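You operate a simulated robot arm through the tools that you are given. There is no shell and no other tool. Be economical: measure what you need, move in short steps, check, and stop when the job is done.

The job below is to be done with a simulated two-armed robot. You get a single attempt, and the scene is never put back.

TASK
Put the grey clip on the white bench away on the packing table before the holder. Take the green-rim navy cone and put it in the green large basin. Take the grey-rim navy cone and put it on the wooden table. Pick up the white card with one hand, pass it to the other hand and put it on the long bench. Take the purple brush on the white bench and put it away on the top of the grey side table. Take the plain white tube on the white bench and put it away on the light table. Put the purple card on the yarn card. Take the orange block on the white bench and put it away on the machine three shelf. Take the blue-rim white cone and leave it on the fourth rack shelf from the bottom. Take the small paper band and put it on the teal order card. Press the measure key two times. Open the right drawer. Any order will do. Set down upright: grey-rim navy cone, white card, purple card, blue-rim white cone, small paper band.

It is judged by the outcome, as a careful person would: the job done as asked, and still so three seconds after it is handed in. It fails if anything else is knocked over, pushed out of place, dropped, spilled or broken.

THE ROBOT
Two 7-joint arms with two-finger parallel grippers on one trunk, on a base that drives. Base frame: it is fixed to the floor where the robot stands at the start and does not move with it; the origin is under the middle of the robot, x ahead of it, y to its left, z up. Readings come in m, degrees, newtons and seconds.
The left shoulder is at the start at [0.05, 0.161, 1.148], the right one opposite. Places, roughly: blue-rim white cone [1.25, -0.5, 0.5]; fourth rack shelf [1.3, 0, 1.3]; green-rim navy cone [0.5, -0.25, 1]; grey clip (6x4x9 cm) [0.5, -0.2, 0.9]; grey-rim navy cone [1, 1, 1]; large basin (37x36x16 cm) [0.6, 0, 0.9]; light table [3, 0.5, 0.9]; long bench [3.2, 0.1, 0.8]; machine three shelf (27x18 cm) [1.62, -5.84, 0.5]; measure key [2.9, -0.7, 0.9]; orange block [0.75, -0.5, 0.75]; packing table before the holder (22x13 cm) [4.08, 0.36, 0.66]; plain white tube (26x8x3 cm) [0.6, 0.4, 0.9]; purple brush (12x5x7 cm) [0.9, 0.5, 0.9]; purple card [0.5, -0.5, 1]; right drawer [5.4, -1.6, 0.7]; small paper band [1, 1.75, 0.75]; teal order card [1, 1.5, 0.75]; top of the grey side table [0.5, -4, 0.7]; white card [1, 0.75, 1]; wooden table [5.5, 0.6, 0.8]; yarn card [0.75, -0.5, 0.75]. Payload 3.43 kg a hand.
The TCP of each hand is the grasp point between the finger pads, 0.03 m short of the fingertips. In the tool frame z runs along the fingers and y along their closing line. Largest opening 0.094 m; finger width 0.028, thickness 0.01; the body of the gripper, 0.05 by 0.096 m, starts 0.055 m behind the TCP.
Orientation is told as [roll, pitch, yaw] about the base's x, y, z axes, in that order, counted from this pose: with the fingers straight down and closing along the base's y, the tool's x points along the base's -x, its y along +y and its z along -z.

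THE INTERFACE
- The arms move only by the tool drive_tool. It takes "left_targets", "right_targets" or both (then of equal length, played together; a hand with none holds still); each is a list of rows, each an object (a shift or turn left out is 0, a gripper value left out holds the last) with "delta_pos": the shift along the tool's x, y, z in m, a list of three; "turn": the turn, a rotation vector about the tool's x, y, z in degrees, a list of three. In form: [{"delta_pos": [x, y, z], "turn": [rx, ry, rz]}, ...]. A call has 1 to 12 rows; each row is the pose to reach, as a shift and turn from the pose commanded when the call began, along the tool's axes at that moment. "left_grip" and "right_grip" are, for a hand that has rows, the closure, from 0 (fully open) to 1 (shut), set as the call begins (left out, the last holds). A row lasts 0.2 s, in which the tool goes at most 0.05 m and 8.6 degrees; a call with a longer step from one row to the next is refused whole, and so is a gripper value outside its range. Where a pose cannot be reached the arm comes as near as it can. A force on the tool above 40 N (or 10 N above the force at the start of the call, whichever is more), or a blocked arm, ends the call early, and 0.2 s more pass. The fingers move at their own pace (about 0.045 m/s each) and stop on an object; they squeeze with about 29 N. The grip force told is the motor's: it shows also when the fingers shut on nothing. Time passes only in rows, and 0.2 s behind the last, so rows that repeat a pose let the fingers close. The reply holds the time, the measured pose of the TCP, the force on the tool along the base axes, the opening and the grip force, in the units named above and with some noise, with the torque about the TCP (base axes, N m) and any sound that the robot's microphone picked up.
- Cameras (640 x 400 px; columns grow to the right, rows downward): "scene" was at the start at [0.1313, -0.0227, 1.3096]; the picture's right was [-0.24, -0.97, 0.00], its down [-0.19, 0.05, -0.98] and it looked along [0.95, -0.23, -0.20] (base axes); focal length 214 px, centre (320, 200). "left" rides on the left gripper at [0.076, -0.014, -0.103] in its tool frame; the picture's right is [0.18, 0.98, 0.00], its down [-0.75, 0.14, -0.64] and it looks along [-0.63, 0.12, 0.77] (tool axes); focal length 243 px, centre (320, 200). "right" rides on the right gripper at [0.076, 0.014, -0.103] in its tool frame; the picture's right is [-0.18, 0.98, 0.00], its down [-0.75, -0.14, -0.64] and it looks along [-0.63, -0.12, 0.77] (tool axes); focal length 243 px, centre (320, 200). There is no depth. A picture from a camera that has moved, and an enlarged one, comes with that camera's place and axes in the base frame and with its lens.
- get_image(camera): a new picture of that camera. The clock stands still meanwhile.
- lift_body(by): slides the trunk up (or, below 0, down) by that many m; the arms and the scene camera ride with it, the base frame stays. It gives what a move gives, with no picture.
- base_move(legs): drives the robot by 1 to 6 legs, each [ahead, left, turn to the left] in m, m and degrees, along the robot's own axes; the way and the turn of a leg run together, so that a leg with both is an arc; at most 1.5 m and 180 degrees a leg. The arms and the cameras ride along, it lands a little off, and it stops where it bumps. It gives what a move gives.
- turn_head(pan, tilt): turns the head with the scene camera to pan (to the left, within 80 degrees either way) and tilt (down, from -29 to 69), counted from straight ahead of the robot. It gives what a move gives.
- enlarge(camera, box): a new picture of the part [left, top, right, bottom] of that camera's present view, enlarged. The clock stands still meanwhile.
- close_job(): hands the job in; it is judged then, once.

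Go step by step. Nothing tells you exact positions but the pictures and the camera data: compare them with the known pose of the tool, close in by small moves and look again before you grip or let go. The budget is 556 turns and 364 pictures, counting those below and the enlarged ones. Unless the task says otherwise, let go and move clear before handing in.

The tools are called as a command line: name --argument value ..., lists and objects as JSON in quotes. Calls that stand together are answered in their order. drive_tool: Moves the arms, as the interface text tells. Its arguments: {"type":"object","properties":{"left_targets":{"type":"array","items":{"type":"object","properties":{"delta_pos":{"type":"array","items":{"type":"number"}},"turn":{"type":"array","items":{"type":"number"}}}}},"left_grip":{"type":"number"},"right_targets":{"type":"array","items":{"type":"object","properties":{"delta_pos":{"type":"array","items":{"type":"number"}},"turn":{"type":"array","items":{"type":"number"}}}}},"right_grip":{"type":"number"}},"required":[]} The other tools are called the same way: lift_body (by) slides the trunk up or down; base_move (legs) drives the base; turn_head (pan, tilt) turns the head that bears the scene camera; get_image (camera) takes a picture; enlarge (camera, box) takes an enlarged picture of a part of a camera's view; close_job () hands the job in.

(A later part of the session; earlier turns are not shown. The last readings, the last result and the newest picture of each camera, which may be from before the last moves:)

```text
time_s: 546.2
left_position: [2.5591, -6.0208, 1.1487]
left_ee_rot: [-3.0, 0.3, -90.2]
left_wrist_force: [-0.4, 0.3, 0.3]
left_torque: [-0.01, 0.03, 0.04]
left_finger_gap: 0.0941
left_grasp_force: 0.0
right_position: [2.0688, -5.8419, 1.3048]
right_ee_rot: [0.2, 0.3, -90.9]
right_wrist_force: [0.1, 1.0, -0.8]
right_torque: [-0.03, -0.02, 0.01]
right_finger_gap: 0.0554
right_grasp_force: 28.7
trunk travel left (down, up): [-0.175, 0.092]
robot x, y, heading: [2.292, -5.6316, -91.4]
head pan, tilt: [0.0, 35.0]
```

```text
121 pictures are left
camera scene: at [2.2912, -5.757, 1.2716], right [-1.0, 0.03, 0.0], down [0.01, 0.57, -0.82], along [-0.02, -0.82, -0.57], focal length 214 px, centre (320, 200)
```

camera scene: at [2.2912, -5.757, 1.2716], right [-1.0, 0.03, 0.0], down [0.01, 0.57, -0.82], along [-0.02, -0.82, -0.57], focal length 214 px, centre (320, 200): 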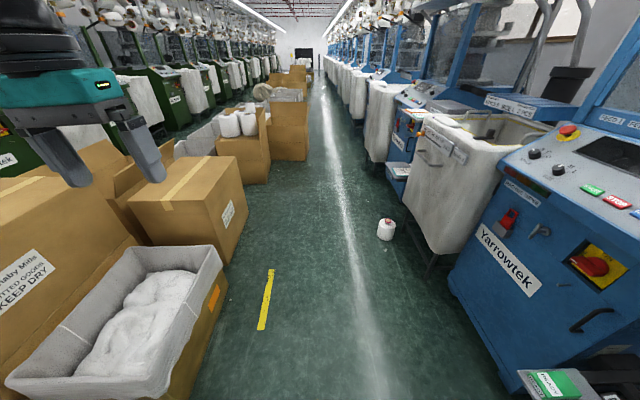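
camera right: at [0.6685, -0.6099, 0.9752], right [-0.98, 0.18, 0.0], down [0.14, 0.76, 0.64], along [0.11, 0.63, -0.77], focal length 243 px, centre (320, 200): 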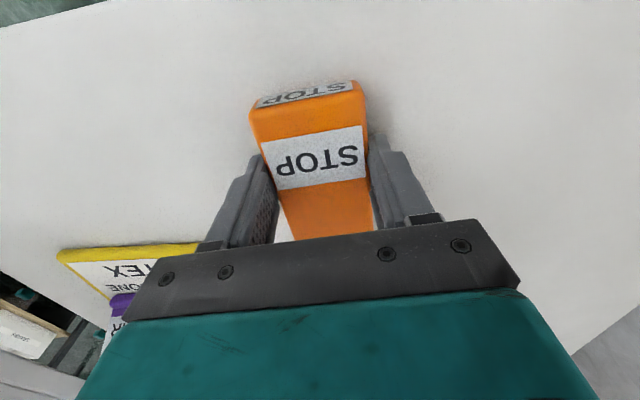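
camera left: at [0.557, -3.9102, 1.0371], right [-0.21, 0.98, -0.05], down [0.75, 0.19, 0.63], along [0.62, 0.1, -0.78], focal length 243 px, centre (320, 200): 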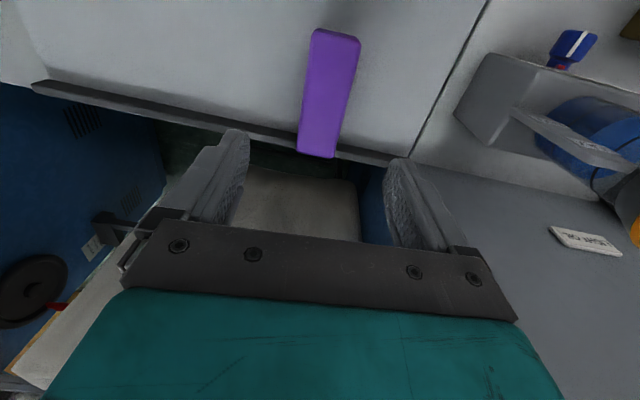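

turn_head --pan 40 --tilt 60

get_image --camera "scene"

get_image --camera "left"

```text
time_s: 547.3
left_position: [2.5609, -6.0204, 1.1477]
left_ee_rot: [-3.5, 0.5, -90.0]
left_wrist_force: [0.2, -0.4, 0.5]
left_torque: [0.0, 0.02, -0.02]
left_finger_gap: 0.0941
left_grasp_force: 0.0
right_position: [2.0699, -5.8425, 1.3056]
right_ee_rot: [0.2, 0.2, -90.9]
right_wrist_force: [0.4, 0.4, -1.1]
right_torque: [-0.01, 0.0, 0.0]
right_finger_gap: 0.0552
right_grasp_force: 29.0
trunk travel left (down, up): [-0.175, 0.092]
robot x, y, heading: [2.2951, -5.6273, -91.7]
head pan, tilt: [40.0, 60.0]
```

```text
120 pictures are left
camera scene: at [2.2939, -5.7555, 1.2676], right [-1.0, -0.01, 0.0], down [0.0, 0.61, -0.79], along [0.0, -0.79, -0.61], focal length 214 px, centre (320, 200)
```

scene: 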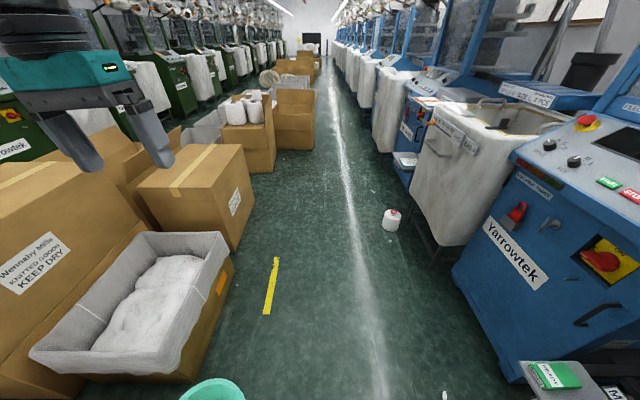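

```text
119 pictures are left
camera left: at [2.5527, -5.9441, 1.2521], right [0.98, 0.18, -0.06], down [0.18, -0.76, 0.63], along [0.07, -0.62, -0.78], focal length 243 px, centre (320, 200)
```

left: 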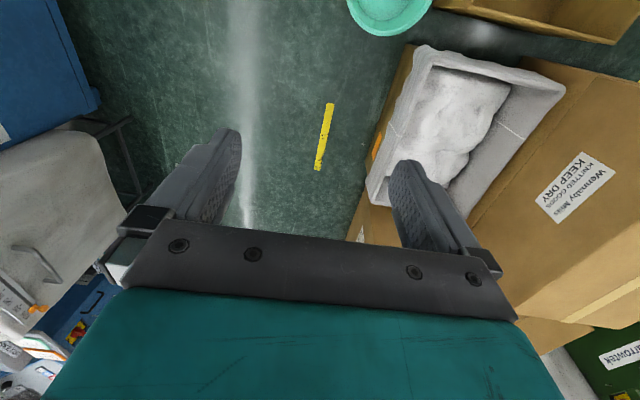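

The base touched the edge of the floor area near a mint basin; nothing visibly shifted. I'll back off, sidestep toward the machines, and continue.

base_move --legs '[[-0.05, 0, 1.5], [0, -0.2, 0], [0.5, 0, 0]]'

turn_head --pan 0 --tilt 35

base_move --legs '[[0, 0, -45], [0, 0, -45]]'

get_image --camera "scene"

```text
time_s: 550.3
left_position: [2.3739, -6.0331, 1.1474]
left_ee_rot: [-4.6, 0.4, -88.8]
left_wrist_force: [-0.3, 0.3, 0.3]
left_torque: [0.03, -0.02, 0.04]
left_finger_gap: 0.094
left_grasp_force: 0.0
right_position: [1.8779, -5.8539, 1.3145]
right_ee_rot: [0.0, -2.4, -90.2]
right_wrist_force: [0.4, 0.3, -0.8]
right_torque: [0.0, 0.0, -0.01]
right_finger_gap: 0.0554
right_grasp_force: 29.1
trunk travel left (down, up): [-0.175, 0.092]
robot x, y, heading: [2.0962, -5.6538, -90.5]
head pan, tilt: [40.0, 60.0]
stopped in leg 3: the robot was blocked; the commanded pose is now the measured one
```

```text
time_s: 551.3
left_position: [2.3743, -6.0306, 1.1505]
left_ee_rot: [-4.1, -0.1, -89.0]
left_wrist_force: [1.5, 0.1, 0.2]
left_torque: [0.02, 0.01, -0.01]
left_finger_gap: 0.0941
left_grasp_force: 0.1
right_position: [1.8792, -5.8548, 1.3145]
right_ee_rot: [0.0, -2.5, -89.9]
right_wrist_force: [-1.0, 1.5, -1.1]
right_torque: [0.02, -0.01, 0.01]
right_finger_gap: 0.0553
right_grasp_force: 29.4
trunk travel left (down, up): [-0.175, 0.092]
robot x, y, heading: [2.1006, -5.6559, -90.1]
head pan, tilt: [0.0, 35.0]
```

```text
time_s: 555.9
left_position: [1.7199, -5.942, 1.1454]
left_ee_rot: [-4.9, 0.3, -177.9]
left_wrist_force: [0.3, -0.2, 0.0]
left_torque: [-0.02, -0.05, 0.0]
left_finger_gap: 0.0941
left_grasp_force: 0.1
right_position: [1.8936, -5.4454, 1.3141]
right_ee_rot: [-0.4, -1.8, -180.0]
right_wrist_force: [-0.1, 0.5, -1.9]
right_torque: [0.0, -0.03, -0.01]
right_finger_gap: 0.0555
right_grasp_force: 28.7
trunk travel left (down, up): [-0.175, 0.092]
robot x, y, heading: [2.0989, -5.6545, 179.7]
head pan, tilt: [0.0, 35.0]
```

```text
118 pictures are left
camera scene: at [1.979, -5.6647, 1.2724], right [0.01, 1.0, 0.01], down [0.57, 0.0, -0.82], along [-0.82, 0.01, -0.57], focal length 214 px, centre (320, 200)
```

scene: 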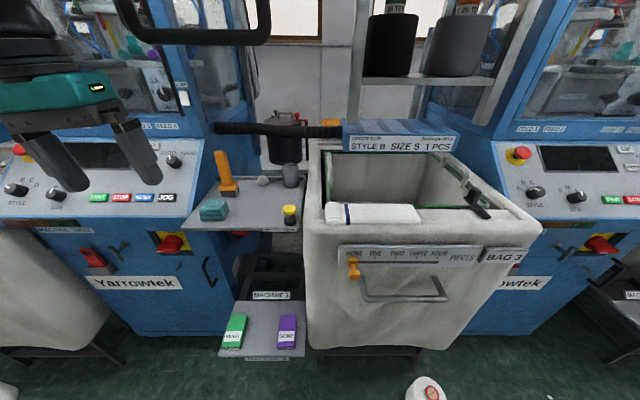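

I'm facing machine three's low shelf: x 1.525–1.71, y -5.97…-5.70, z≈0.5, with a green and a purple block and a free middle slot at y≈-5.85. Sidestep left so the right hand can reach it.

base_move --legs '[[0, 0.2, 0]]'

get_image --camera "scene"

```text
time_s: 557.4
left_position: [1.7126, -6.1272, 1.1433]
left_ee_rot: [-4.4, 0.8, -177.9]
left_wrist_force: [-0.5, 0.0, 0.7]
left_torque: [-0.01, -0.02, 0.03]
left_finger_gap: 0.0942
left_grasp_force: 0.0
right_position: [1.8837, -5.6297, 1.3107]
right_ee_rot: [0.1, -1.3, -180.0]
right_wrist_force: [0.1, 0.1, -0.8]
right_torque: [0.05, 0.02, 0.02]
right_finger_gap: 0.0552
right_grasp_force: 28.9
trunk travel left (down, up): [-0.175, 0.092]
robot x, y, heading: [2.0966, -5.8479, 179.8]
head pan, tilt: [0.0, 35.0]
```

```text
117 pictures are left
camera scene: at [1.9702, -5.849, 1.2716], right [0.01, 1.0, 0.0], down [0.57, 0.0, -0.82], along [-0.82, 0.0, -0.57], focal length 214 px, centre (320, 200)
```

scene: 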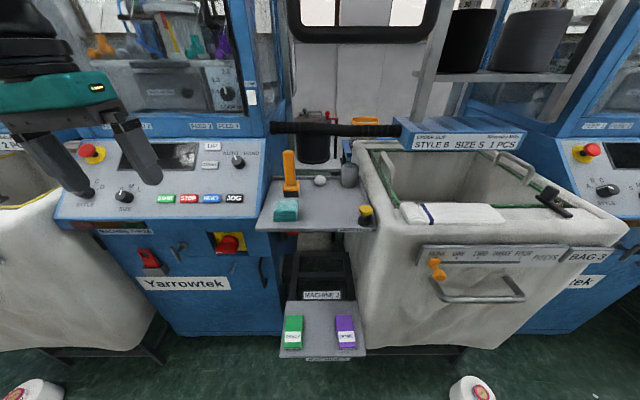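

base_move --legs '[[0, 0.17, 0]]'

turn_head --pan 0 --tilt 50

get_image --camera "scene"

get_image --camera "right"

```text
time_s: 558.9
left_position: [1.7126, -6.2925, 1.1448]
left_ee_rot: [-4.4, 0.8, -178.0]
left_wrist_force: [0.7, 0.5, -0.6]
left_torque: [0.04, -0.03, 0.0]
left_finger_gap: 0.094
left_grasp_force: 0.1
right_position: [1.8819, -5.7937, 1.3097]
right_ee_rot: [0.1, -1.2, -180.1]
right_wrist_force: [-0.2, -0.1, -0.5]
right_torque: [0.04, -0.01, -0.01]
right_finger_gap: 0.0555
right_grasp_force: 29.5
trunk travel left (down, up): [-0.175, 0.092]
robot x, y, heading: [2.0962, -6.0135, 179.8]
head pan, tilt: [0.0, 35.0]
```

```text
time_s: 559.6
left_position: [1.7123, -6.2919, 1.1444]
left_ee_rot: [-4.4, 0.8, -178.0]
left_wrist_force: [-0.3, 0.5, -0.1]
left_torque: [0.0, 0.02, 0.01]
left_finger_gap: 0.0938
left_grasp_force: 0.1
right_position: [1.8829, -5.7952, 1.3106]
right_ee_rot: [0.1, -1.3, -180.0]
right_wrist_force: [0.6, 0.6, -1.6]
right_torque: [-0.01, -0.01, 0.02]
right_finger_gap: 0.0554
right_grasp_force: 28.7
trunk travel left (down, up): [-0.175, 0.092]
robot x, y, heading: [2.0978, -6.0114, 179.6]
head pan, tilt: [0.0, 50.0]
```

```text
116 pictures are left
camera scene: at [1.9804, -6.0136, 1.2499], right [0.01, 1.0, 0.0], down [0.77, 0.0, -0.64], along [-0.64, 0.0, -0.77], focal length 214 px, centre (320, 200)
```

scene: 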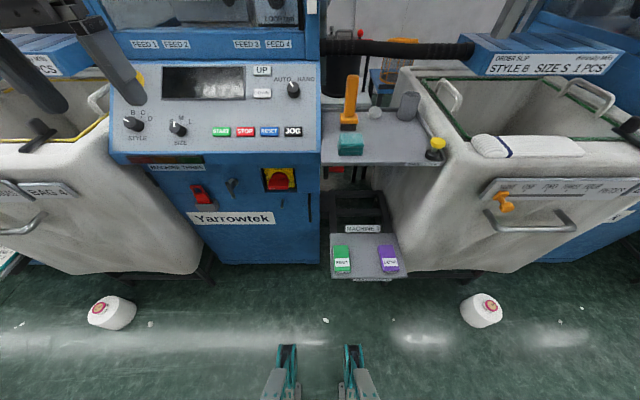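

```text
115 pictures are left
camera right: at [1.9617, -5.8074, 1.4115], right [-0.18, -0.98, 0.01], down [-0.74, 0.14, 0.66], along [-0.65, 0.12, -0.75], focal length 243 px, centre (320, 200)
```

right: 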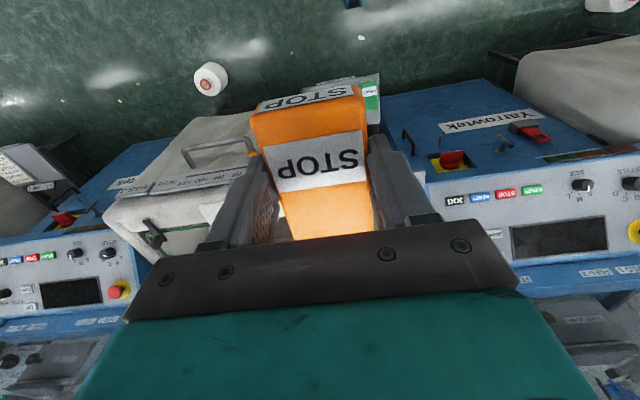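

drive_tool --right_targets '[{"delta_pos": [-0.02, 0.012, 0.03]}, {"delta_pos": [-0.05, 0.024, 0.06]}, {"delta_pos": [-0.08, 0.036, 0.09]}, {"delta_pos": [-0.11, 0.045, 0.12]}, {"delta_pos": [-0.14, 0.054, 0.15]}, {"delta_pos": [-0.17, 0.054, 0.18]}, {"delta_pos": [-0.2, 0.054, 0.21]}, {"delta_pos": [-0.23, 0.054, 0.24]}, {"delta_pos": [-0.258, 0.054, 0.27]}, {"delta_pos": [-0.258, 0.054, 0.31]}]'

get_image --camera "scene"

get_image --camera "right"

```text
time_s: 561.9
left_position: [1.7489, -6.2697, 1.1604]
left_ee_rot: [-3.6, -1.3, -179.1]
left_wrist_force: [1.5, 0.9, 1.1]
left_torque: [-0.03, 0.11, 0.02]
left_finger_gap: 0.0943
left_grasp_force: 0.0
right_position: [1.6636, -5.8783, 1.0979]
right_ee_rot: [7.6, -12.9, -174.7]
right_wrist_force: [0.2, -0.1, -0.4]
right_torque: [0.01, -0.01, 0.04]
right_finger_gap: 0.0554
right_grasp_force: 29.3
trunk travel left (down, up): [-0.175, 0.092]
robot x, y, heading: [2.1037, -6.0084, 178.6]
head pan, tilt: [0.0, 50.0]
stopped in row 10 (right hand): the arm was blocked; the commanded pose is now the measured one
```

```text
114 pictures are left
camera scene: at [2.0251, -5.9972, 1.2516], right [0.02, 1.0, -0.01], down [0.74, -0.03, -0.67], along [-0.67, 0.01, -0.74], focal length 214 px, centre (320, 200)
```

scene: 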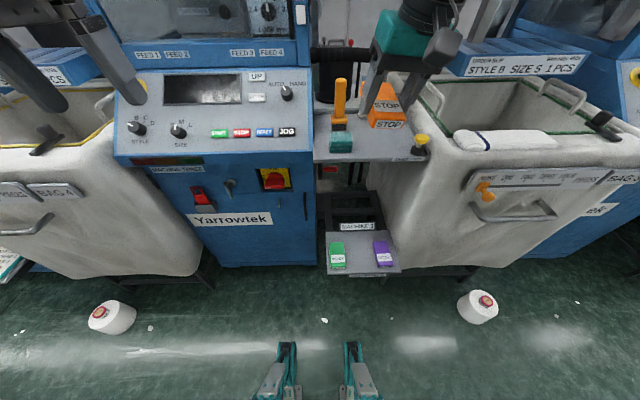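

```text
113 pictures are left
camera right: at [1.7615, -5.8701, 1.1838], right [-0.06, -0.98, 0.17], down [-0.62, 0.17, 0.77], along [-0.79, -0.06, -0.62], focal length 243 px, centre (320, 200)
```

right: 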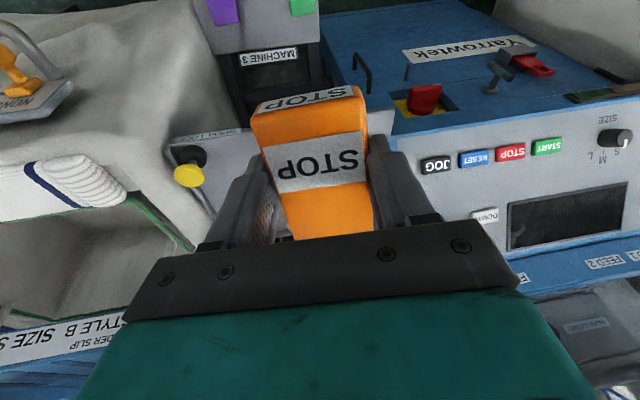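

The arm got blocked by something. Retreat the same way and check the surroundings.

drive_tool --right_targets '[{"delta_pos": [0.03, -0.01, -0.03]}, {"delta_pos": [0.06, -0.02, -0.06]}, {"delta_pos": [0.09, -0.03, -0.09]}, {"delta_pos": [0.12, -0.04, -0.12]}, {"delta_pos": [0.15, -0.04, -0.15]}]'

turn_head --pan -35 --tilt 5

get_image --camera "scene"

```text
time_s: 563.1
left_position: [1.7164, -6.2876, 1.1455]
left_ee_rot: [-4.3, 0.8, -178.6]
left_wrist_force: [0.7, 0.0, -0.3]
left_torque: [0.03, 0.01, 0.03]
left_finger_gap: 0.094
left_grasp_force: 0.1
right_position: [1.7883, -5.8153, 1.1976]
right_ee_rot: [6.7, -9.4, -175.7]
right_wrist_force: [-0.2, 0.1, -1.0]
right_torque: [-0.01, 0.01, -0.01]
right_finger_gap: 0.0554
right_grasp_force: 28.9
trunk travel left (down, up): [-0.175, 0.092]
robot x, y, heading: [2.103, -6.0137, 179.3]
head pan, tilt: [0.0, 50.0]
```

```text
time_s: 564.2
left_position: [1.7156, -6.2863, 1.1443]
left_ee_rot: [-4.3, 0.8, -178.5]
left_wrist_force: [0.3, 0.8, 0.3]
left_torque: [0.01, -0.03, 0.0]
left_finger_gap: 0.0941
left_grasp_force: 0.0
right_position: [1.7861, -5.8143, 1.1976]
right_ee_rot: [6.6, -9.4, -175.7]
right_wrist_force: [-0.1, -0.4, -0.6]
right_torque: [-0.03, -0.01, 0.0]
right_finger_gap: 0.0552
right_grasp_force: 28.4
trunk travel left (down, up): [-0.175, 0.092]
robot x, y, heading: [2.1067, -6.008, 179.6]
head pan, tilt: [-35.0, 5.0]
```

```text
112 pictures are left
camera scene: at [1.9885, -5.9587, 1.3197], right [0.58, 0.81, 0.0], down [0.07, -0.05, -1.0], along [-0.81, 0.58, -0.09], focal length 214 px, centre (320, 200)
```

scene: 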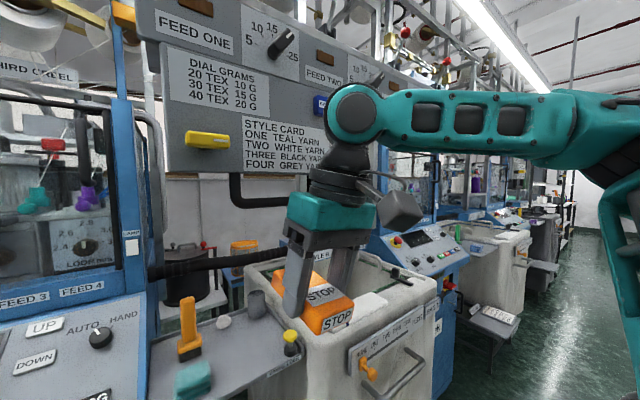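

An overhead control panel (bottom z≈1.35) blocked the wrist. I'll straighten the hand, pull back, lower first, then go in low.

drive_tool --right_targets '[{"delta_pos": [0.03, 0, 0], "turn": [3.3, 4.7, 2.3]}, {"delta_pos": [0.06, 0, 0.01], "turn": [6.6, 9.4, 4.6]}, {"delta_pos": [0.07, 0, 0.05], "turn": [6.6, 9.4, 4.6]}, {"delta_pos": [0.07, 0, 0.09], "turn": [6.6, 9.4, 4.6]}, {"delta_pos": [0.07, 0, 0.13], "turn": [6.6, 9.4, 4.6]}, {"delta_pos": [0.07, 0, 0.17], "turn": [6.6, 9.4, 4.6]}, {"delta_pos": [0.07, 0, 0.21], "turn": [6.6, 9.4, 4.6]}, {"delta_pos": [0.07, 0, 0.25], "turn": [6.6, 9.4, 4.6]}]'

turn_head --pan 0 --tilt 45

get_image --camera "scene"

```text
time_s: 566.0
left_position: [1.7155, -6.286, 1.1446]
left_ee_rot: [-4.3, 1.0, -178.4]
left_wrist_force: [-0.1, 0.0, 0.4]
left_torque: [-0.02, -0.02, -0.03]
left_finger_gap: 0.0944
left_grasp_force: 0.2
right_position: [1.816, -5.8438, 0.9344]
right_ee_rot: [0.5, 0.3, -179.7]
right_wrist_force: [-0.3, -0.3, -1.5]
right_torque: [0.01, 0.01, 0.0]
right_finger_gap: 0.0553
right_grasp_force: 28.9
trunk travel left (down, up): [-0.175, 0.092]
robot x, y, heading: [2.1003, -6.0107, 179.1]
head pan, tilt: [-35.0, 5.0]
```

```text
time_s: 567.1
left_position: [1.7161, -6.2874, 1.1445]
left_ee_rot: [-4.4, 0.9, -178.5]
left_wrist_force: [0.5, -1.7, 0.1]
left_torque: [-0.05, -0.02, -0.01]
left_finger_gap: 0.094
left_grasp_force: 0.0
right_position: [1.8168, -5.8454, 0.9357]
right_ee_rot: [0.5, 0.3, -179.7]
right_wrist_force: [-0.3, 0.3, -0.5]
right_torque: [-0.01, 0.0, -0.04]
right_finger_gap: 0.0554
right_grasp_force: 28.6
trunk travel left (down, up): [-0.175, 0.092]
robot x, y, heading: [2.1017, -6.0104, 179.2]
head pan, tilt: [0.0, 45.0]
```

```text
111 pictures are left
camera scene: at [1.9817, -6.0112, 1.2568], right [0.01, 1.0, 0.0], down [0.71, -0.01, -0.71], along [-0.71, 0.01, -0.71], focal length 214 px, centre (320, 200)
```

scene: 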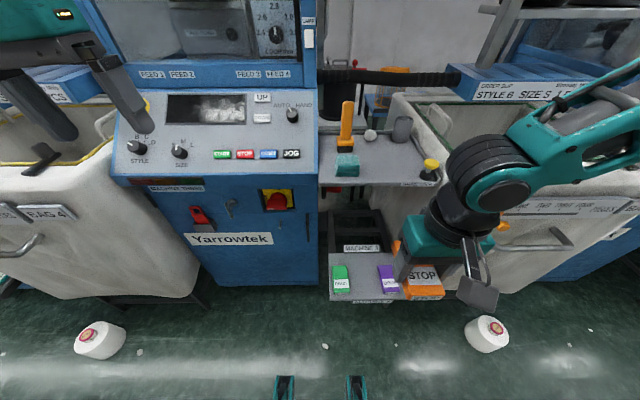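

drive_tool --right_targets '[{"delta_pos": [0, 0, 0.04]}, {"delta_pos": [0, 0, 0.08]}, {"delta_pos": [0, 0, 0.12]}, {"delta_pos": [0, 0, 0.16]}]'

get_image --camera "scene"

```text
time_s: 568.1
left_position: [1.7143, -6.2876, 1.1458]
left_ee_rot: [-4.4, 0.8, -178.5]
left_wrist_force: [-0.4, 0.0, -0.1]
left_torque: [0.01, -0.01, 0.0]
left_finger_gap: 0.0938
left_grasp_force: 0.1
right_position: [1.8209, -5.812, 0.8176]
right_ee_rot: [0.5, 0.2, -179.7]
right_wrist_force: [0.2, 0.1, -0.8]
right_torque: [-0.01, 0.04, 0.02]
right_finger_gap: 0.0552
right_grasp_force: 29.4
right hand out of reach, approached as far as the arm can: row 3, 4
trunk travel left (down, up): [-0.175, 0.092]
robot x, y, heading: [2.1031, -6.0142, 179.1]
head pan, tilt: [0.0, 45.0]
```

```text
110 pictures are left
camera scene: at [1.9817, -6.0112, 1.2567], right [0.01, 1.0, 0.0], down [0.71, -0.01, -0.71], along [-0.71, 0.01, -0.71], focal length 214 px, centre (320, 200)
```

scene: 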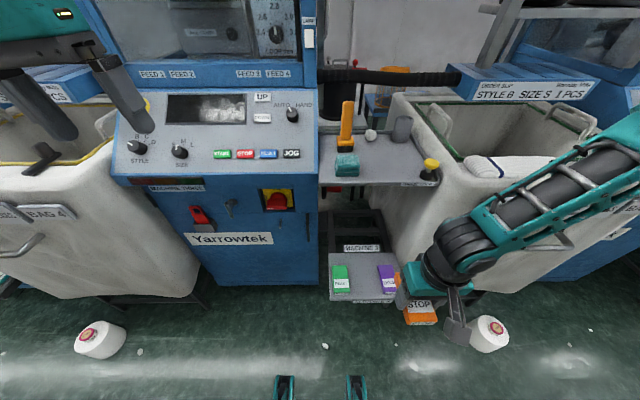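

drive_tool --left_targets '[{"delta_pos": [0.03, 0, -0.02]}, {"delta_pos": [0.06, 0, -0.04]}, {"delta_pos": [0.09, 0, -0.06]}, {"delta_pos": [0.12, 0, -0.08]}]'

lift_body --by -0.17

get_image --camera "scene"

get_image --camera "right"

```text
time_s: 569.1
left_position: [1.7952, -6.3362, 1.2259]
left_ee_rot: [-4.4, 0.9, -178.5]
left_wrist_force: [-0.5, 0.3, 0.2]
left_torque: [0.0, -0.03, 0.04]
left_finger_gap: 0.0942
left_grasp_force: 0.2
left hand out of reach, approached as far as the arm can: row 2, 3, 4
right_position: [1.8204, -5.8126, 0.8165]
right_ee_rot: [0.5, 0.4, -179.7]
right_wrist_force: [0.6, 0.4, -2.3]
right_torque: [-0.02, -0.02, 0.01]
right_finger_gap: 0.0553
right_grasp_force: 29.0
trunk travel left (down, up): [-0.175, 0.092]
robot x, y, heading: [2.1042, -6.0131, 179.0]
head pan, tilt: [0.0, 45.0]
```

```text
time_s: 571.0
left_position: [1.7956, -6.3357, 1.0541]
left_ee_rot: [-4.3, 0.8, -178.6]
left_wrist_force: [0.2, 0.8, 0.9]
left_torque: [0.01, 0.01, -0.01]
left_finger_gap: 0.0938
left_grasp_force: 0.0
right_position: [1.8191, -5.8121, 0.6473]
right_ee_rot: [0.5, 0.3, -179.7]
right_wrist_force: [-0.2, -0.3, -1.3]
right_torque: [-0.02, -0.03, -0.02]
right_finger_gap: 0.0553
right_grasp_force: 28.8
trunk travel left (down, up): [-0.005, 0.262]
robot x, y, heading: [2.1022, -6.0158, 179.2]
head pan, tilt: [0.0, 45.0]
```

```text
109 pictures are left
camera scene: at [1.9818, -6.0113, 1.0868], right [0.01, 1.0, 0.0], down [0.71, -0.01, -0.71], along [-0.71, 0.01, -0.71], focal length 214 px, centre (320, 200)
```

scene: 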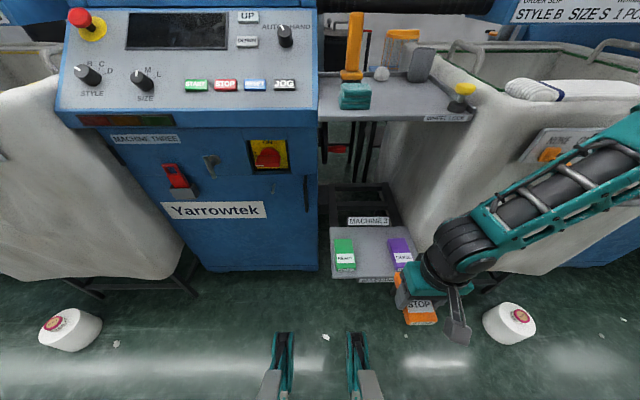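

```text
108 pictures are left
camera right: at [1.8968, -5.8255, 0.7507], right [-0.18, -0.98, 0.01], down [-0.76, 0.14, 0.64], along [-0.63, 0.11, -0.77], focal length 243 px, centre (320, 200)
```

right: 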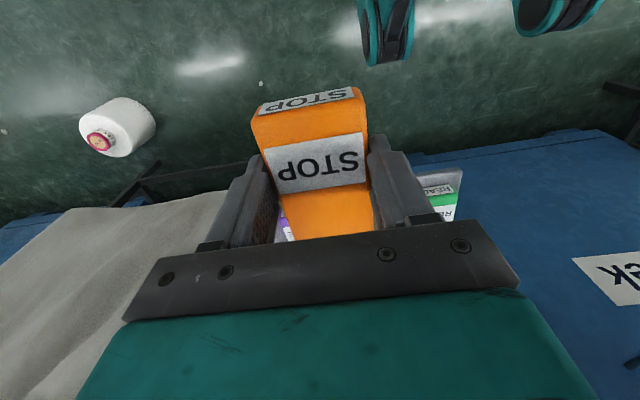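

The forearm could brush the vat, so I'll sidestep further left before reaching in.

base_move --legs '[[0, 0.14, 0.8]]'

drive_tool --right_targets '[{"delta_pos": [0, -0.03, 0]}, {"delta_pos": [0, -0.06, 0]}, {"delta_pos": [-0.03, -0.09, 0]}, {"delta_pos": [-0.07, -0.1, 0]}, {"delta_pos": [-0.11, -0.1, 0]}]'

get_image --camera "scene"

get_image --camera "right"

```text
time_s: 572.4
left_position: [1.7988, -6.4822, 1.057]
left_ee_rot: [-4.3, 0.9, -177.7]
left_wrist_force: [0.2, 0.0, 0.5]
left_torque: [0.02, 0.0, -0.02]
left_finger_gap: 0.094
left_grasp_force: 0.0
right_position: [1.8162, -5.9567, 0.6469]
right_ee_rot: [0.4, 0.2, -178.9]
right_wrist_force: [0.6, 0.4, -2.0]
right_torque: [0.01, 0.01, -0.03]
right_finger_gap: 0.0554
right_grasp_force: 29.0
trunk travel left (down, up): [-0.005, 0.262]
robot x, y, heading: [2.0982, -6.154, -180.0]
head pan, tilt: [0.0, 45.0]
```

```text
time_s: 573.5
left_position: [1.7996, -6.4811, 1.0563]
left_ee_rot: [-4.4, 0.8, -177.6]
left_wrist_force: [0.2, 0.2, -0.3]
left_torque: [0.0, 0.0, -0.02]
left_finger_gap: 0.0939
left_grasp_force: 0.0
right_position: [1.7078, -5.8617, 0.6471]
right_ee_rot: [0.5, 0.3, -178.7]
right_wrist_force: [-0.4, -0.6, -1.2]
right_torque: [-0.04, -0.02, 0.02]
right_finger_gap: 0.0551
right_grasp_force: 28.7
trunk travel left (down, up): [-0.005, 0.262]
robot x, y, heading: [2.1003, -6.1509, -179.6]
head pan, tilt: [0.0, 45.0]
```

```text
107 pictures are left
camera scene: at [1.9808, -6.154, 1.0867], right [0.0, 1.0, 0.0], down [0.71, 0.0, -0.71], along [-0.71, 0.0, -0.71], focal length 214 px, centre (320, 200)
```

scene: 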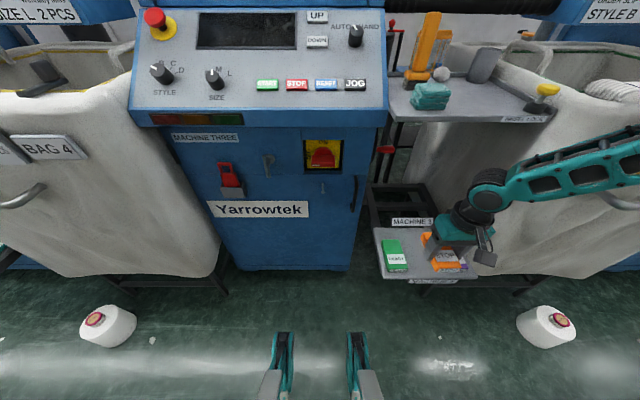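

```text
106 pictures are left
camera right: at [1.7842, -5.8729, 0.7505], right [-0.16, -0.99, 0.01], down [-0.76, 0.13, 0.64], along [-0.63, 0.1, -0.77], focal length 243 px, centre (320, 200)
```

right: 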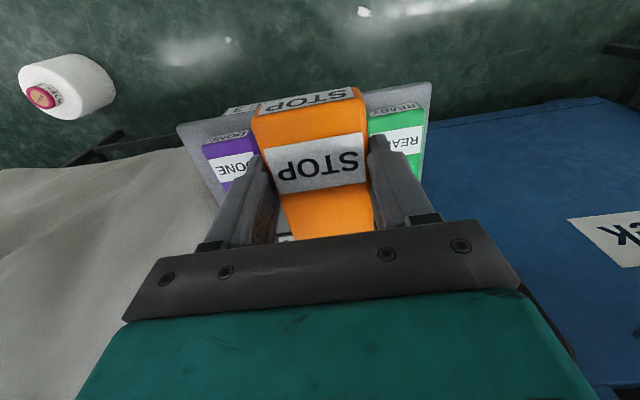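

drive_tool --right_targets '[{"delta_pos": [-0.035, -0.007, 0]}, {"delta_pos": [-0.068, -0.015, 0.005]}, {"delta_pos": [-0.068, -0.015, 0.04]}, {"delta_pos": [-0.068, -0.015, 0.065]}]'

get_image --camera "right"

enlarge --camera "scene" --box '[340, 150, 540, 300]'

```text
time_s: 574.5
left_position: [1.7987, -6.4816, 1.0566]
left_ee_rot: [-4.4, 0.9, -177.6]
left_wrist_force: [0.3, -0.4, -0.1]
left_torque: [-0.03, 0.02, -0.01]
left_finger_gap: 0.0938
left_grasp_force: 0.1
right_position: [1.6608, -5.8359, 0.6268]
right_ee_rot: [0.5, 0.2, -178.8]
right_wrist_force: [0.6, 0.8, -0.6]
right_torque: [0.0, 0.02, -0.03]
right_finger_gap: 0.0555
right_grasp_force: 29.4
right hand out of reach, approached as far as the arm can: row 2, 3, 4
trunk travel left (down, up): [-0.005, 0.262]
robot x, y, heading: [2.1, -6.1546, -180.0]
head pan, tilt: [0.0, 45.0]
```

```text
105 pictures are left
camera right: at [1.7376, -5.8479, 0.7297], right [-0.16, -0.99, 0.01], down [-0.76, 0.13, 0.64], along [-0.63, 0.1, -0.77], focal length 243 px, centre (320, 200)
```

right: 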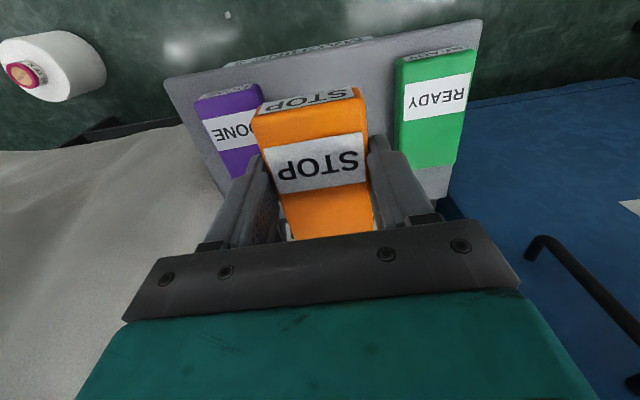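

```text
2.67 times, centred on (440, 225) of scene
camera zoom: at [1.9809, -6.154, 1.0868], right [0.0, 1.0, 0.0], down [0.71, 0.0, -0.71], along [-0.71, 0.0, -0.71], focal length 572 px, centre (0, 133)
```

zoom: 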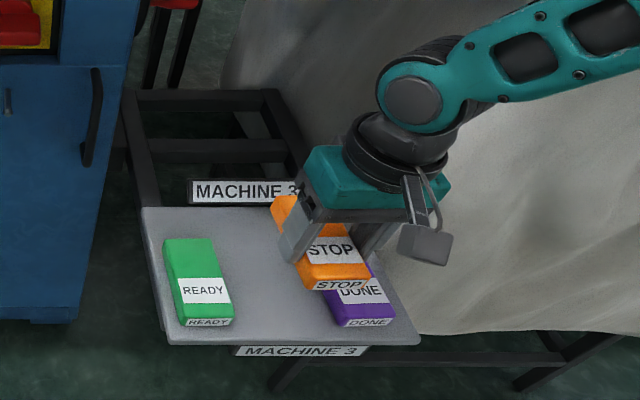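

The arm posture limits how low it goes here. I'll bring the hand back beside the body and try lowering there so the elbow drops.

drive_tool --right_targets '[{"delta_pos": [0.045, 0, -0.01]}, {"delta_pos": [0.09, 0, -0.01]}, {"delta_pos": [0.135, 0, -0.01]}, {"delta_pos": [0.18, 0, -0.01]}, {"delta_pos": [0.225, 0, -0.01]}, {"delta_pos": [0.27, 0, 0.0]}, {"delta_pos": [0.3, 0, 0.03]}, {"delta_pos": [0.3, 0, 0.07]}, {"delta_pos": [0.3, 0, 0.11]}]'

turn_head --pan -45 --tilt 35

get_image --camera "scene"

```text
time_s: 576.5
left_position: [1.7999, -6.4817, 1.0569]
left_ee_rot: [-4.4, 1.0, -177.5]
left_wrist_force: [-0.3, 0.0, 0.2]
left_torque: [0.01, -0.02, -0.02]
left_finger_gap: 0.0942
left_grasp_force: 0.0
right_position: [1.9649, -5.8274, 0.5199]
right_ee_rot: [0.4, 0.3, -178.7]
right_wrist_force: [-0.3, -0.6, -1.5]
right_torque: [0.0, 0.0, -0.02]
right_finger_gap: 0.0554
right_grasp_force: 28.9
trunk travel left (down, up): [-0.005, 0.262]
robot x, y, heading: [2.1049, -6.1518, -179.9]
head pan, tilt: [0.0, 45.0]
```

```text
time_s: 577.7
left_position: [1.7985, -6.4819, 1.056]
left_ee_rot: [-4.4, 0.9, -177.6]
left_wrist_force: [-0.9, 0.2, 0.4]
left_torque: [-0.01, 0.01, -0.02]
left_finger_gap: 0.0942
left_grasp_force: 0.0
right_position: [1.9642, -5.8273, 0.5199]
right_ee_rot: [0.5, 0.3, -178.8]
right_wrist_force: [0.0, 0.0, -0.6]
right_torque: [0.02, -0.02, 0.01]
right_finger_gap: 0.0551
right_grasp_force: 28.6
trunk travel left (down, up): [-0.005, 0.262]
robot x, y, heading: [2.103, -6.1527, -180.1]
head pan, tilt: [-45.0, 35.0]
```

```text
103 pictures are left
camera scene: at [1.9998, -6.0917, 1.1016], right [0.71, 0.71, 0.0], down [0.41, -0.4, -0.82], along [-0.58, 0.58, -0.57], focal length 214 px, centre (320, 200)
```

scene: 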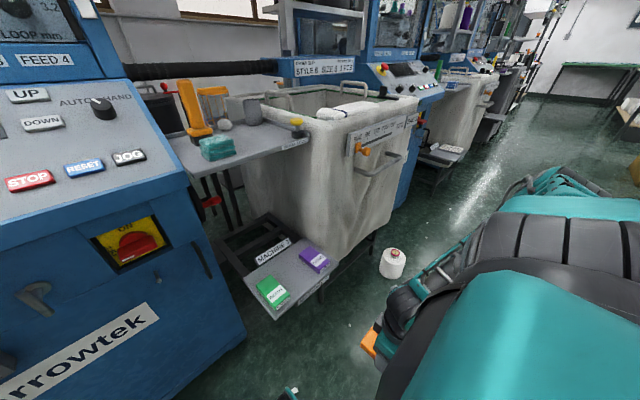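

Beside the body the hand reaches z≈0.52. I'll keep that posture, extend forward low as far as it allows, and use the base for the rest.

drive_tool --right_targets '[{"delta_pos": [-0.03, -0.02, -0.03]}, {"delta_pos": [-0.06, -0.04, -0.06]}, {"delta_pos": [-0.1, -0.06, -0.06]}, {"delta_pos": [-0.14, -0.06, -0.06]}, {"delta_pos": [-0.17, -0.06, -0.06]}]'

drive_tool --right_targets '[{"delta_pos": [0, 0, 0.02]}, {"delta_pos": [0, 0, 0.04]}]'

```text
time_s: 578.9
left_position: [1.798, -6.4814, 1.0564]
left_ee_rot: [-4.4, 0.9, -177.6]
left_wrist_force: [-0.4, -0.1, -0.4]
left_torque: [-0.03, 0.0, -0.03]
left_finger_gap: 0.0942
left_grasp_force: 0.1
right_position: [1.7895, -5.7735, 0.5786]
right_ee_rot: [0.6, 0.3, -178.8]
right_wrist_force: [0.3, -0.9, -0.8]
right_torque: [-0.03, -0.04, 0.01]
right_finger_gap: 0.0555
right_grasp_force: 29.1
trunk travel left (down, up): [-0.005, 0.262]
robot x, y, heading: [2.1054, -6.1555, -179.9]
head pan, tilt: [-45.0, 35.0]
```

```text
time_s: 579.5
left_position: [1.7988, -6.4809, 1.0564]
left_ee_rot: [-4.3, 0.9, -177.6]
left_wrist_force: [-0.1, 0.4, 0.3]
left_torque: [0.0, -0.04, -0.01]
left_finger_gap: 0.094
left_grasp_force: 0.2
right_position: [1.7895, -5.7701, 0.5378]
right_ee_rot: [0.4, 0.2, -178.6]
right_wrist_force: [0.5, 0.1, -1.7]
right_torque: [-0.03, 0.01, -0.01]
right_finger_gap: 0.0555
right_grasp_force: 29.0
trunk travel left (down, up): [-0.005, 0.262]
robot x, y, heading: [2.1025, -6.1515, -180.0]
head pan, tilt: [-45.0, 35.0]
```

drive_tool --right_targets '[{"delta_pos": [0, 0, -0.04]}, {"delta_pos": [0, 0, -0.085]}, {"delta_pos": [0, 0, -0.085]}]' --left_targets '[{"delta_pos": [0.02, 0, -0.04]}, {"delta_pos": [0.04, 0, -0.08]}, {"delta_pos": [0.06, 0, -0.12]}]'

base_move --legs '[[0, 0.1, 0], [0.12, 0, 0]]'

get_image --camera "right"

get_image --camera "scene"

```text
time_s: 580.3
left_position: [1.8543, -6.4923, 1.1796]
left_ee_rot: [-4.5, 1.1, -177.6]
left_wrist_force: [-0.2, 0.5, -0.4]
left_torque: [0.0, 0.02, -0.03]
left_finger_gap: 0.0939
left_grasp_force: 0.1
left hand out of reach, approached as far as the arm can: row 1, 2, 3
right_position: [1.7883, -5.7716, 0.6229]
right_ee_rot: [0.5, 0.4, -178.8]
right_wrist_force: [-0.2, 0.6, 0.2]
right_torque: [0.02, -0.04, 0.01]
right_finger_gap: 0.055
right_grasp_force: 29.0
trunk travel left (down, up): [-0.005, 0.262]
robot x, y, heading: [2.099, -6.1514, -180.0]
head pan, tilt: [-45.0, 35.0]
```

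```text
time_s: 582.2
left_position: [1.7391, -6.5937, 1.1801]
left_ee_rot: [-4.5, 1.0, -177.4]
left_wrist_force: [0.6, 0.2, 0.1]
left_torque: [0.01, 0.01, 0.02]
left_finger_gap: 0.0941
left_grasp_force: 0.1
right_position: [1.6711, -5.8714, 0.6215]
right_ee_rot: [0.5, 0.3, -178.6]
right_wrist_force: [0.1, -0.2, -0.5]
right_torque: [-0.03, -0.04, -0.05]
right_finger_gap: 0.055
right_grasp_force: 29.1
trunk travel left (down, up): [-0.005, 0.262]
robot x, y, heading: [1.9852, -6.2559, -179.8]
head pan, tilt: [-45.0, 35.0]
```

```text
102 pictures are left
camera right: at [1.747, -5.8832, 0.7256], right [-0.16, -0.99, 0.01], down [-0.76, 0.13, 0.64], along [-0.63, 0.1, -0.77], focal length 243 px, centre (320, 200)
```

right: 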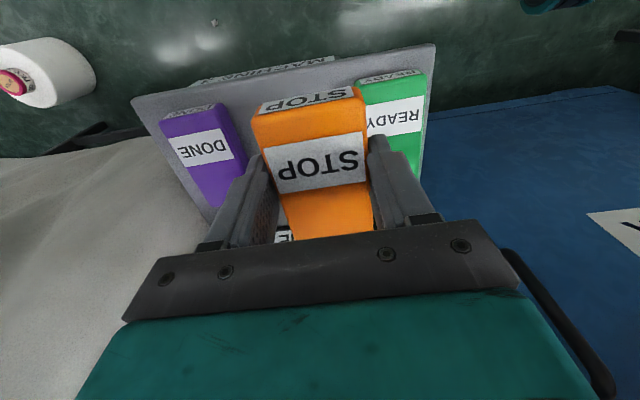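

```text
101 pictures are left
camera scene: at [1.8829, -6.1917, 1.1015], right [0.7, 0.71, 0.0], down [0.41, -0.4, -0.82], along [-0.58, 0.58, -0.57], focal length 214 px, centre (320, 200)
```

scene: 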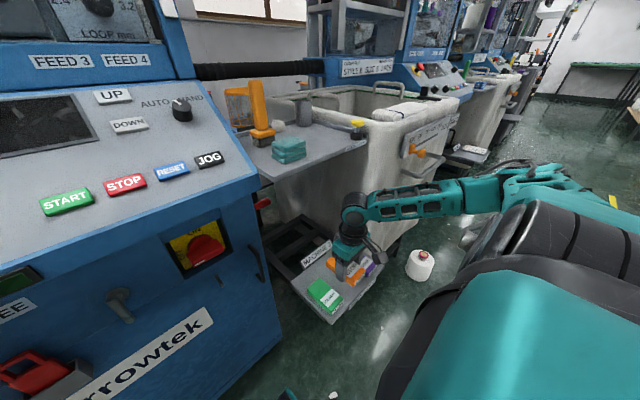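

drive_tool --right_targets '[{"delta_pos": [-0.012, -0.021, 0]}, {"delta_pos": [-0.012, -0.021, 0.03]}, {"delta_pos": [-0.012, -0.021, 0.06]}]'

get_image --camera "right"

enlarge --camera "scene" --box '[260, 180, 440, 330]'

```text
time_s: 583.0
left_position: [1.7385, -6.5936, 1.1792]
left_ee_rot: [-4.5, 1.0, -177.3]
left_wrist_force: [0.0, 1.0, 0.0]
left_torque: [0.02, -0.02, -0.01]
left_finger_gap: 0.0941
left_grasp_force: 0.0
right_position: [1.6587, -5.8515, 0.5626]
right_ee_rot: [0.4, 0.2, -178.6]
right_wrist_force: [-0.1, 0.1, -1.3]
right_torque: [0.02, -0.01, -0.01]
right_finger_gap: 0.0555
right_grasp_force: 29.1
trunk travel left (down, up): [-0.005, 0.262]
robot x, y, heading: [1.9827, -6.25, -180.0]
head pan, tilt: [-45.0, 35.0]
```

```text
100 pictures are left
camera right: at [1.735, -5.863, 0.667], right [-0.16, -0.99, 0.01], down [-0.76, 0.13, 0.64], along [-0.63, 0.1, -0.77], focal length 243 px, centre (320, 200)
```

right: 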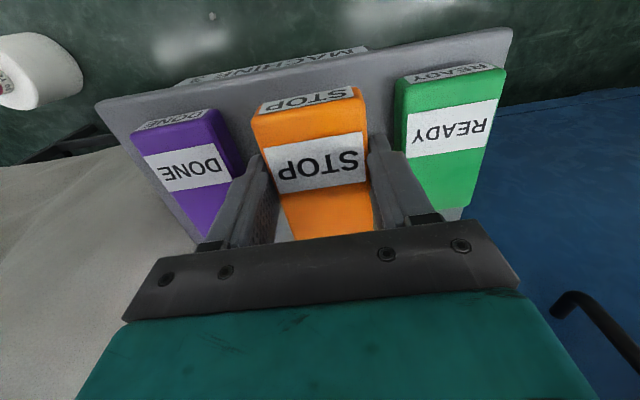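

```text
2.67 times, centred on (350, 255) of scene
camera zoom: at [1.883, -6.1916, 1.1016], right [0.7, 0.71, 0.0], down [0.41, -0.4, -0.82], along [-0.58, 0.58, -0.57], focal length 572 px, centre (240, 53)
```

zoom: 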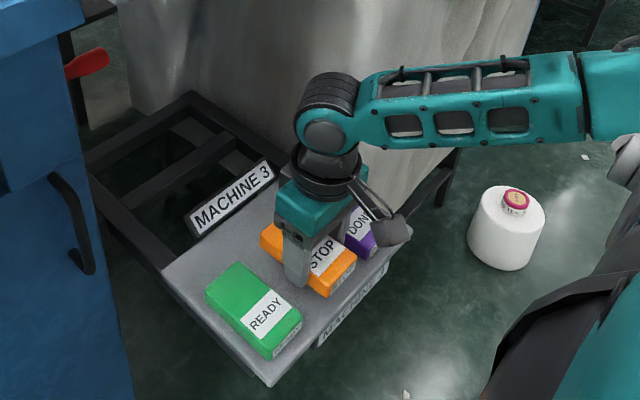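

drive_tool --right_targets '[{"delta_pos": [0, 0, 0.008]}, {"delta_pos": [0, 0, 0.014]}, {"delta_pos": [0, 0, 0.02]}, {"delta_pos": [0, 0, 0.026]}]'

```text
time_s: 584.0
left_position: [1.7386, -6.5936, 1.1804]
left_ee_rot: [-4.6, 1.1, -177.4]
left_wrist_force: [-0.9, -0.5, 0.4]
left_torque: [0.0, 0.0, 0.02]
left_finger_gap: 0.0941
left_grasp_force: 0.0
right_position: [1.6588, -5.851, 0.5345]
right_ee_rot: [0.4, 0.3, -178.5]
right_wrist_force: [0.1, -0.4, -1.2]
right_torque: [0.0, 0.02, -0.02]
right_finger_gap: 0.0555
right_grasp_force: 29.2
trunk travel left (down, up): [-0.005, 0.262]
robot x, y, heading: [1.985, -6.2539, -179.9]
head pan, tilt: [-45.0, 35.0]
```

drive_tool --right_targets '[{"delta_pos": [0, 0, 0.004]}, {"delta_pos": [0, 0, 0.008]}, {"delta_pos": [0, 0, 0.012]}]'

enlarge --camera "scene" --box '[260, 180, 440, 330]'

```text
time_s: 584.9
left_position: [1.7407, -6.5951, 1.1796]
left_ee_rot: [-4.7, 0.9, -177.4]
left_wrist_force: [-0.3, -0.9, 0.0]
left_torque: [0.0, 0.01, 0.04]
left_finger_gap: 0.0941
left_grasp_force: 0.0
right_position: [1.6567, -5.8518, 0.5294]
right_ee_rot: [0.4, -0.1, -178.6]
right_wrist_force: [10.0, -4.2, 25.2]
right_torque: [0.67, -0.37, -0.23]
right_finger_gap: 0.0553
right_grasp_force: 28.7
trunk travel left (down, up): [-0.005, 0.262]
robot x, y, heading: [1.985, -6.253, -179.7]
head pan, tilt: [-45.0, 35.0]
stopped in row 3 (right hand): the force on the tool passed its limit (the readings are from after the stop); the commanded pose is now the measured one
```

```text
2.67 times, centred on (350, 255) of scene
camera zoom: at [1.8848, -6.1933, 1.102], right [0.7, 0.71, 0.0], down [0.41, -0.4, -0.82], along [-0.58, 0.58, -0.57], focal length 572 px, centre (240, 53)
```

zoom: 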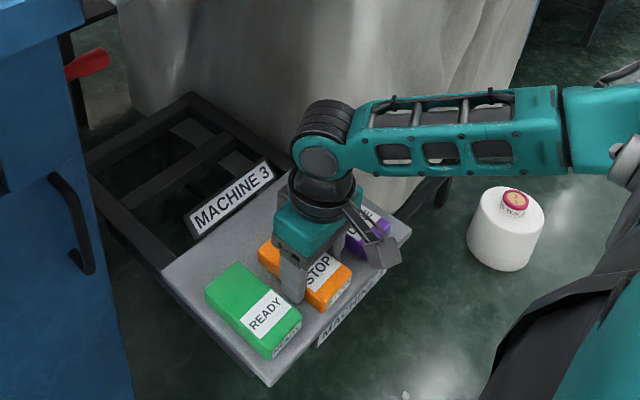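

Seated. Ease 2 mm, open just a little, and rise.

drive_tool --right_targets '[{"delta_pos": [0, 0, -0.002]}, {"delta_pos": [0, 0, -0.002]}]'

drive_tool --right_targets '[{}, {}, {}]' --right_grip 0.3

drive_tool --right_targets '[{"delta_pos": [0, 0, -0.03]}, {"delta_pos": [0, 0, -0.06]}, {"delta_pos": [0, 0, -0.1]}]'

get_image --camera "right"

```text
time_s: 585.5
left_position: [1.7411, -6.5953, 1.18]
left_ee_rot: [-4.7, 0.9, -177.4]
left_wrist_force: [-0.2, -0.6, 0.1]
left_torque: [-0.02, -0.02, -0.03]
left_finger_gap: 0.0939
left_grasp_force: 0.0
right_position: [1.6561, -5.8522, 0.5307]
right_ee_rot: [0.4, 0.0, -178.6]
right_wrist_force: [9.6, -5.0, 22.4]
right_torque: [0.65, -0.36, -0.37]
right_finger_gap: 0.0555
right_grasp_force: 29.0
trunk travel left (down, up): [-0.005, 0.262]
robot x, y, heading: [1.9862, -6.253, -179.8]
head pan, tilt: [-45.0, 35.0]
```

```text
time_s: 586.3
left_position: [1.7393, -6.5949, 1.1796]
left_ee_rot: [-4.6, 0.9, -177.4]
left_wrist_force: [0.1, 0.2, 0.0]
left_torque: [-0.03, 0.03, 0.02]
left_finger_gap: 0.0941
left_grasp_force: 0.1
right_position: [1.6573, -5.8523, 0.5308]
right_ee_rot: [0.6, -0.1, -178.6]
right_wrist_force: [10.8, -13.6, 24.4]
right_torque: [0.46, -0.54, -0.48]
right_finger_gap: 0.0581
right_grasp_force: 0.0
trunk travel left (down, up): [-0.005, 0.262]
robot x, y, heading: [1.9822, -6.2529, -179.5]
head pan, tilt: [-45.0, 35.0]
```

```text
time_s: 587.1
left_position: [1.7385, -6.5944, 1.1798]
left_ee_rot: [-4.6, 1.1, -177.4]
left_wrist_force: [-0.1, 1.2, 0.0]
left_torque: [0.01, -0.01, 0.0]
left_finger_gap: 0.094
left_grasp_force: 0.0
right_position: [1.6558, -5.8488, 0.6269]
right_ee_rot: [0.5, 0.0, -178.6]
right_wrist_force: [0.4, 0.2, -0.1]
right_torque: [-0.03, -0.02, -0.02]
right_finger_gap: 0.066
right_grasp_force: 0.0
trunk travel left (down, up): [-0.005, 0.262]
robot x, y, heading: [1.9837, -6.2521, -179.8]
head pan, tilt: [-45.0, 35.0]
```

```text
97 pictures are left
camera right: at [1.7331, -5.8613, 0.7306], right [-0.16, -0.99, 0.01], down [-0.76, 0.13, 0.64], along [-0.63, 0.1, -0.77], focal length 243 px, centre (320, 200)
```

right: 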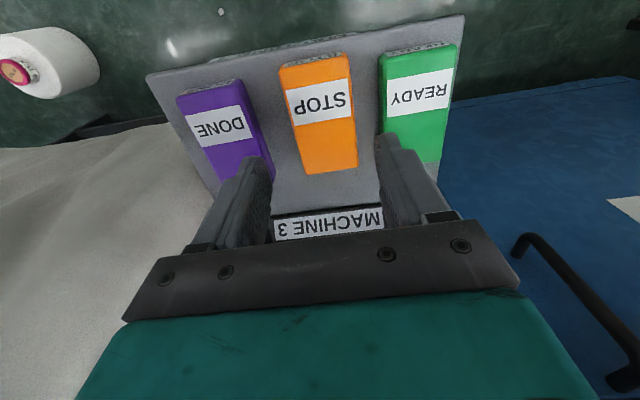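

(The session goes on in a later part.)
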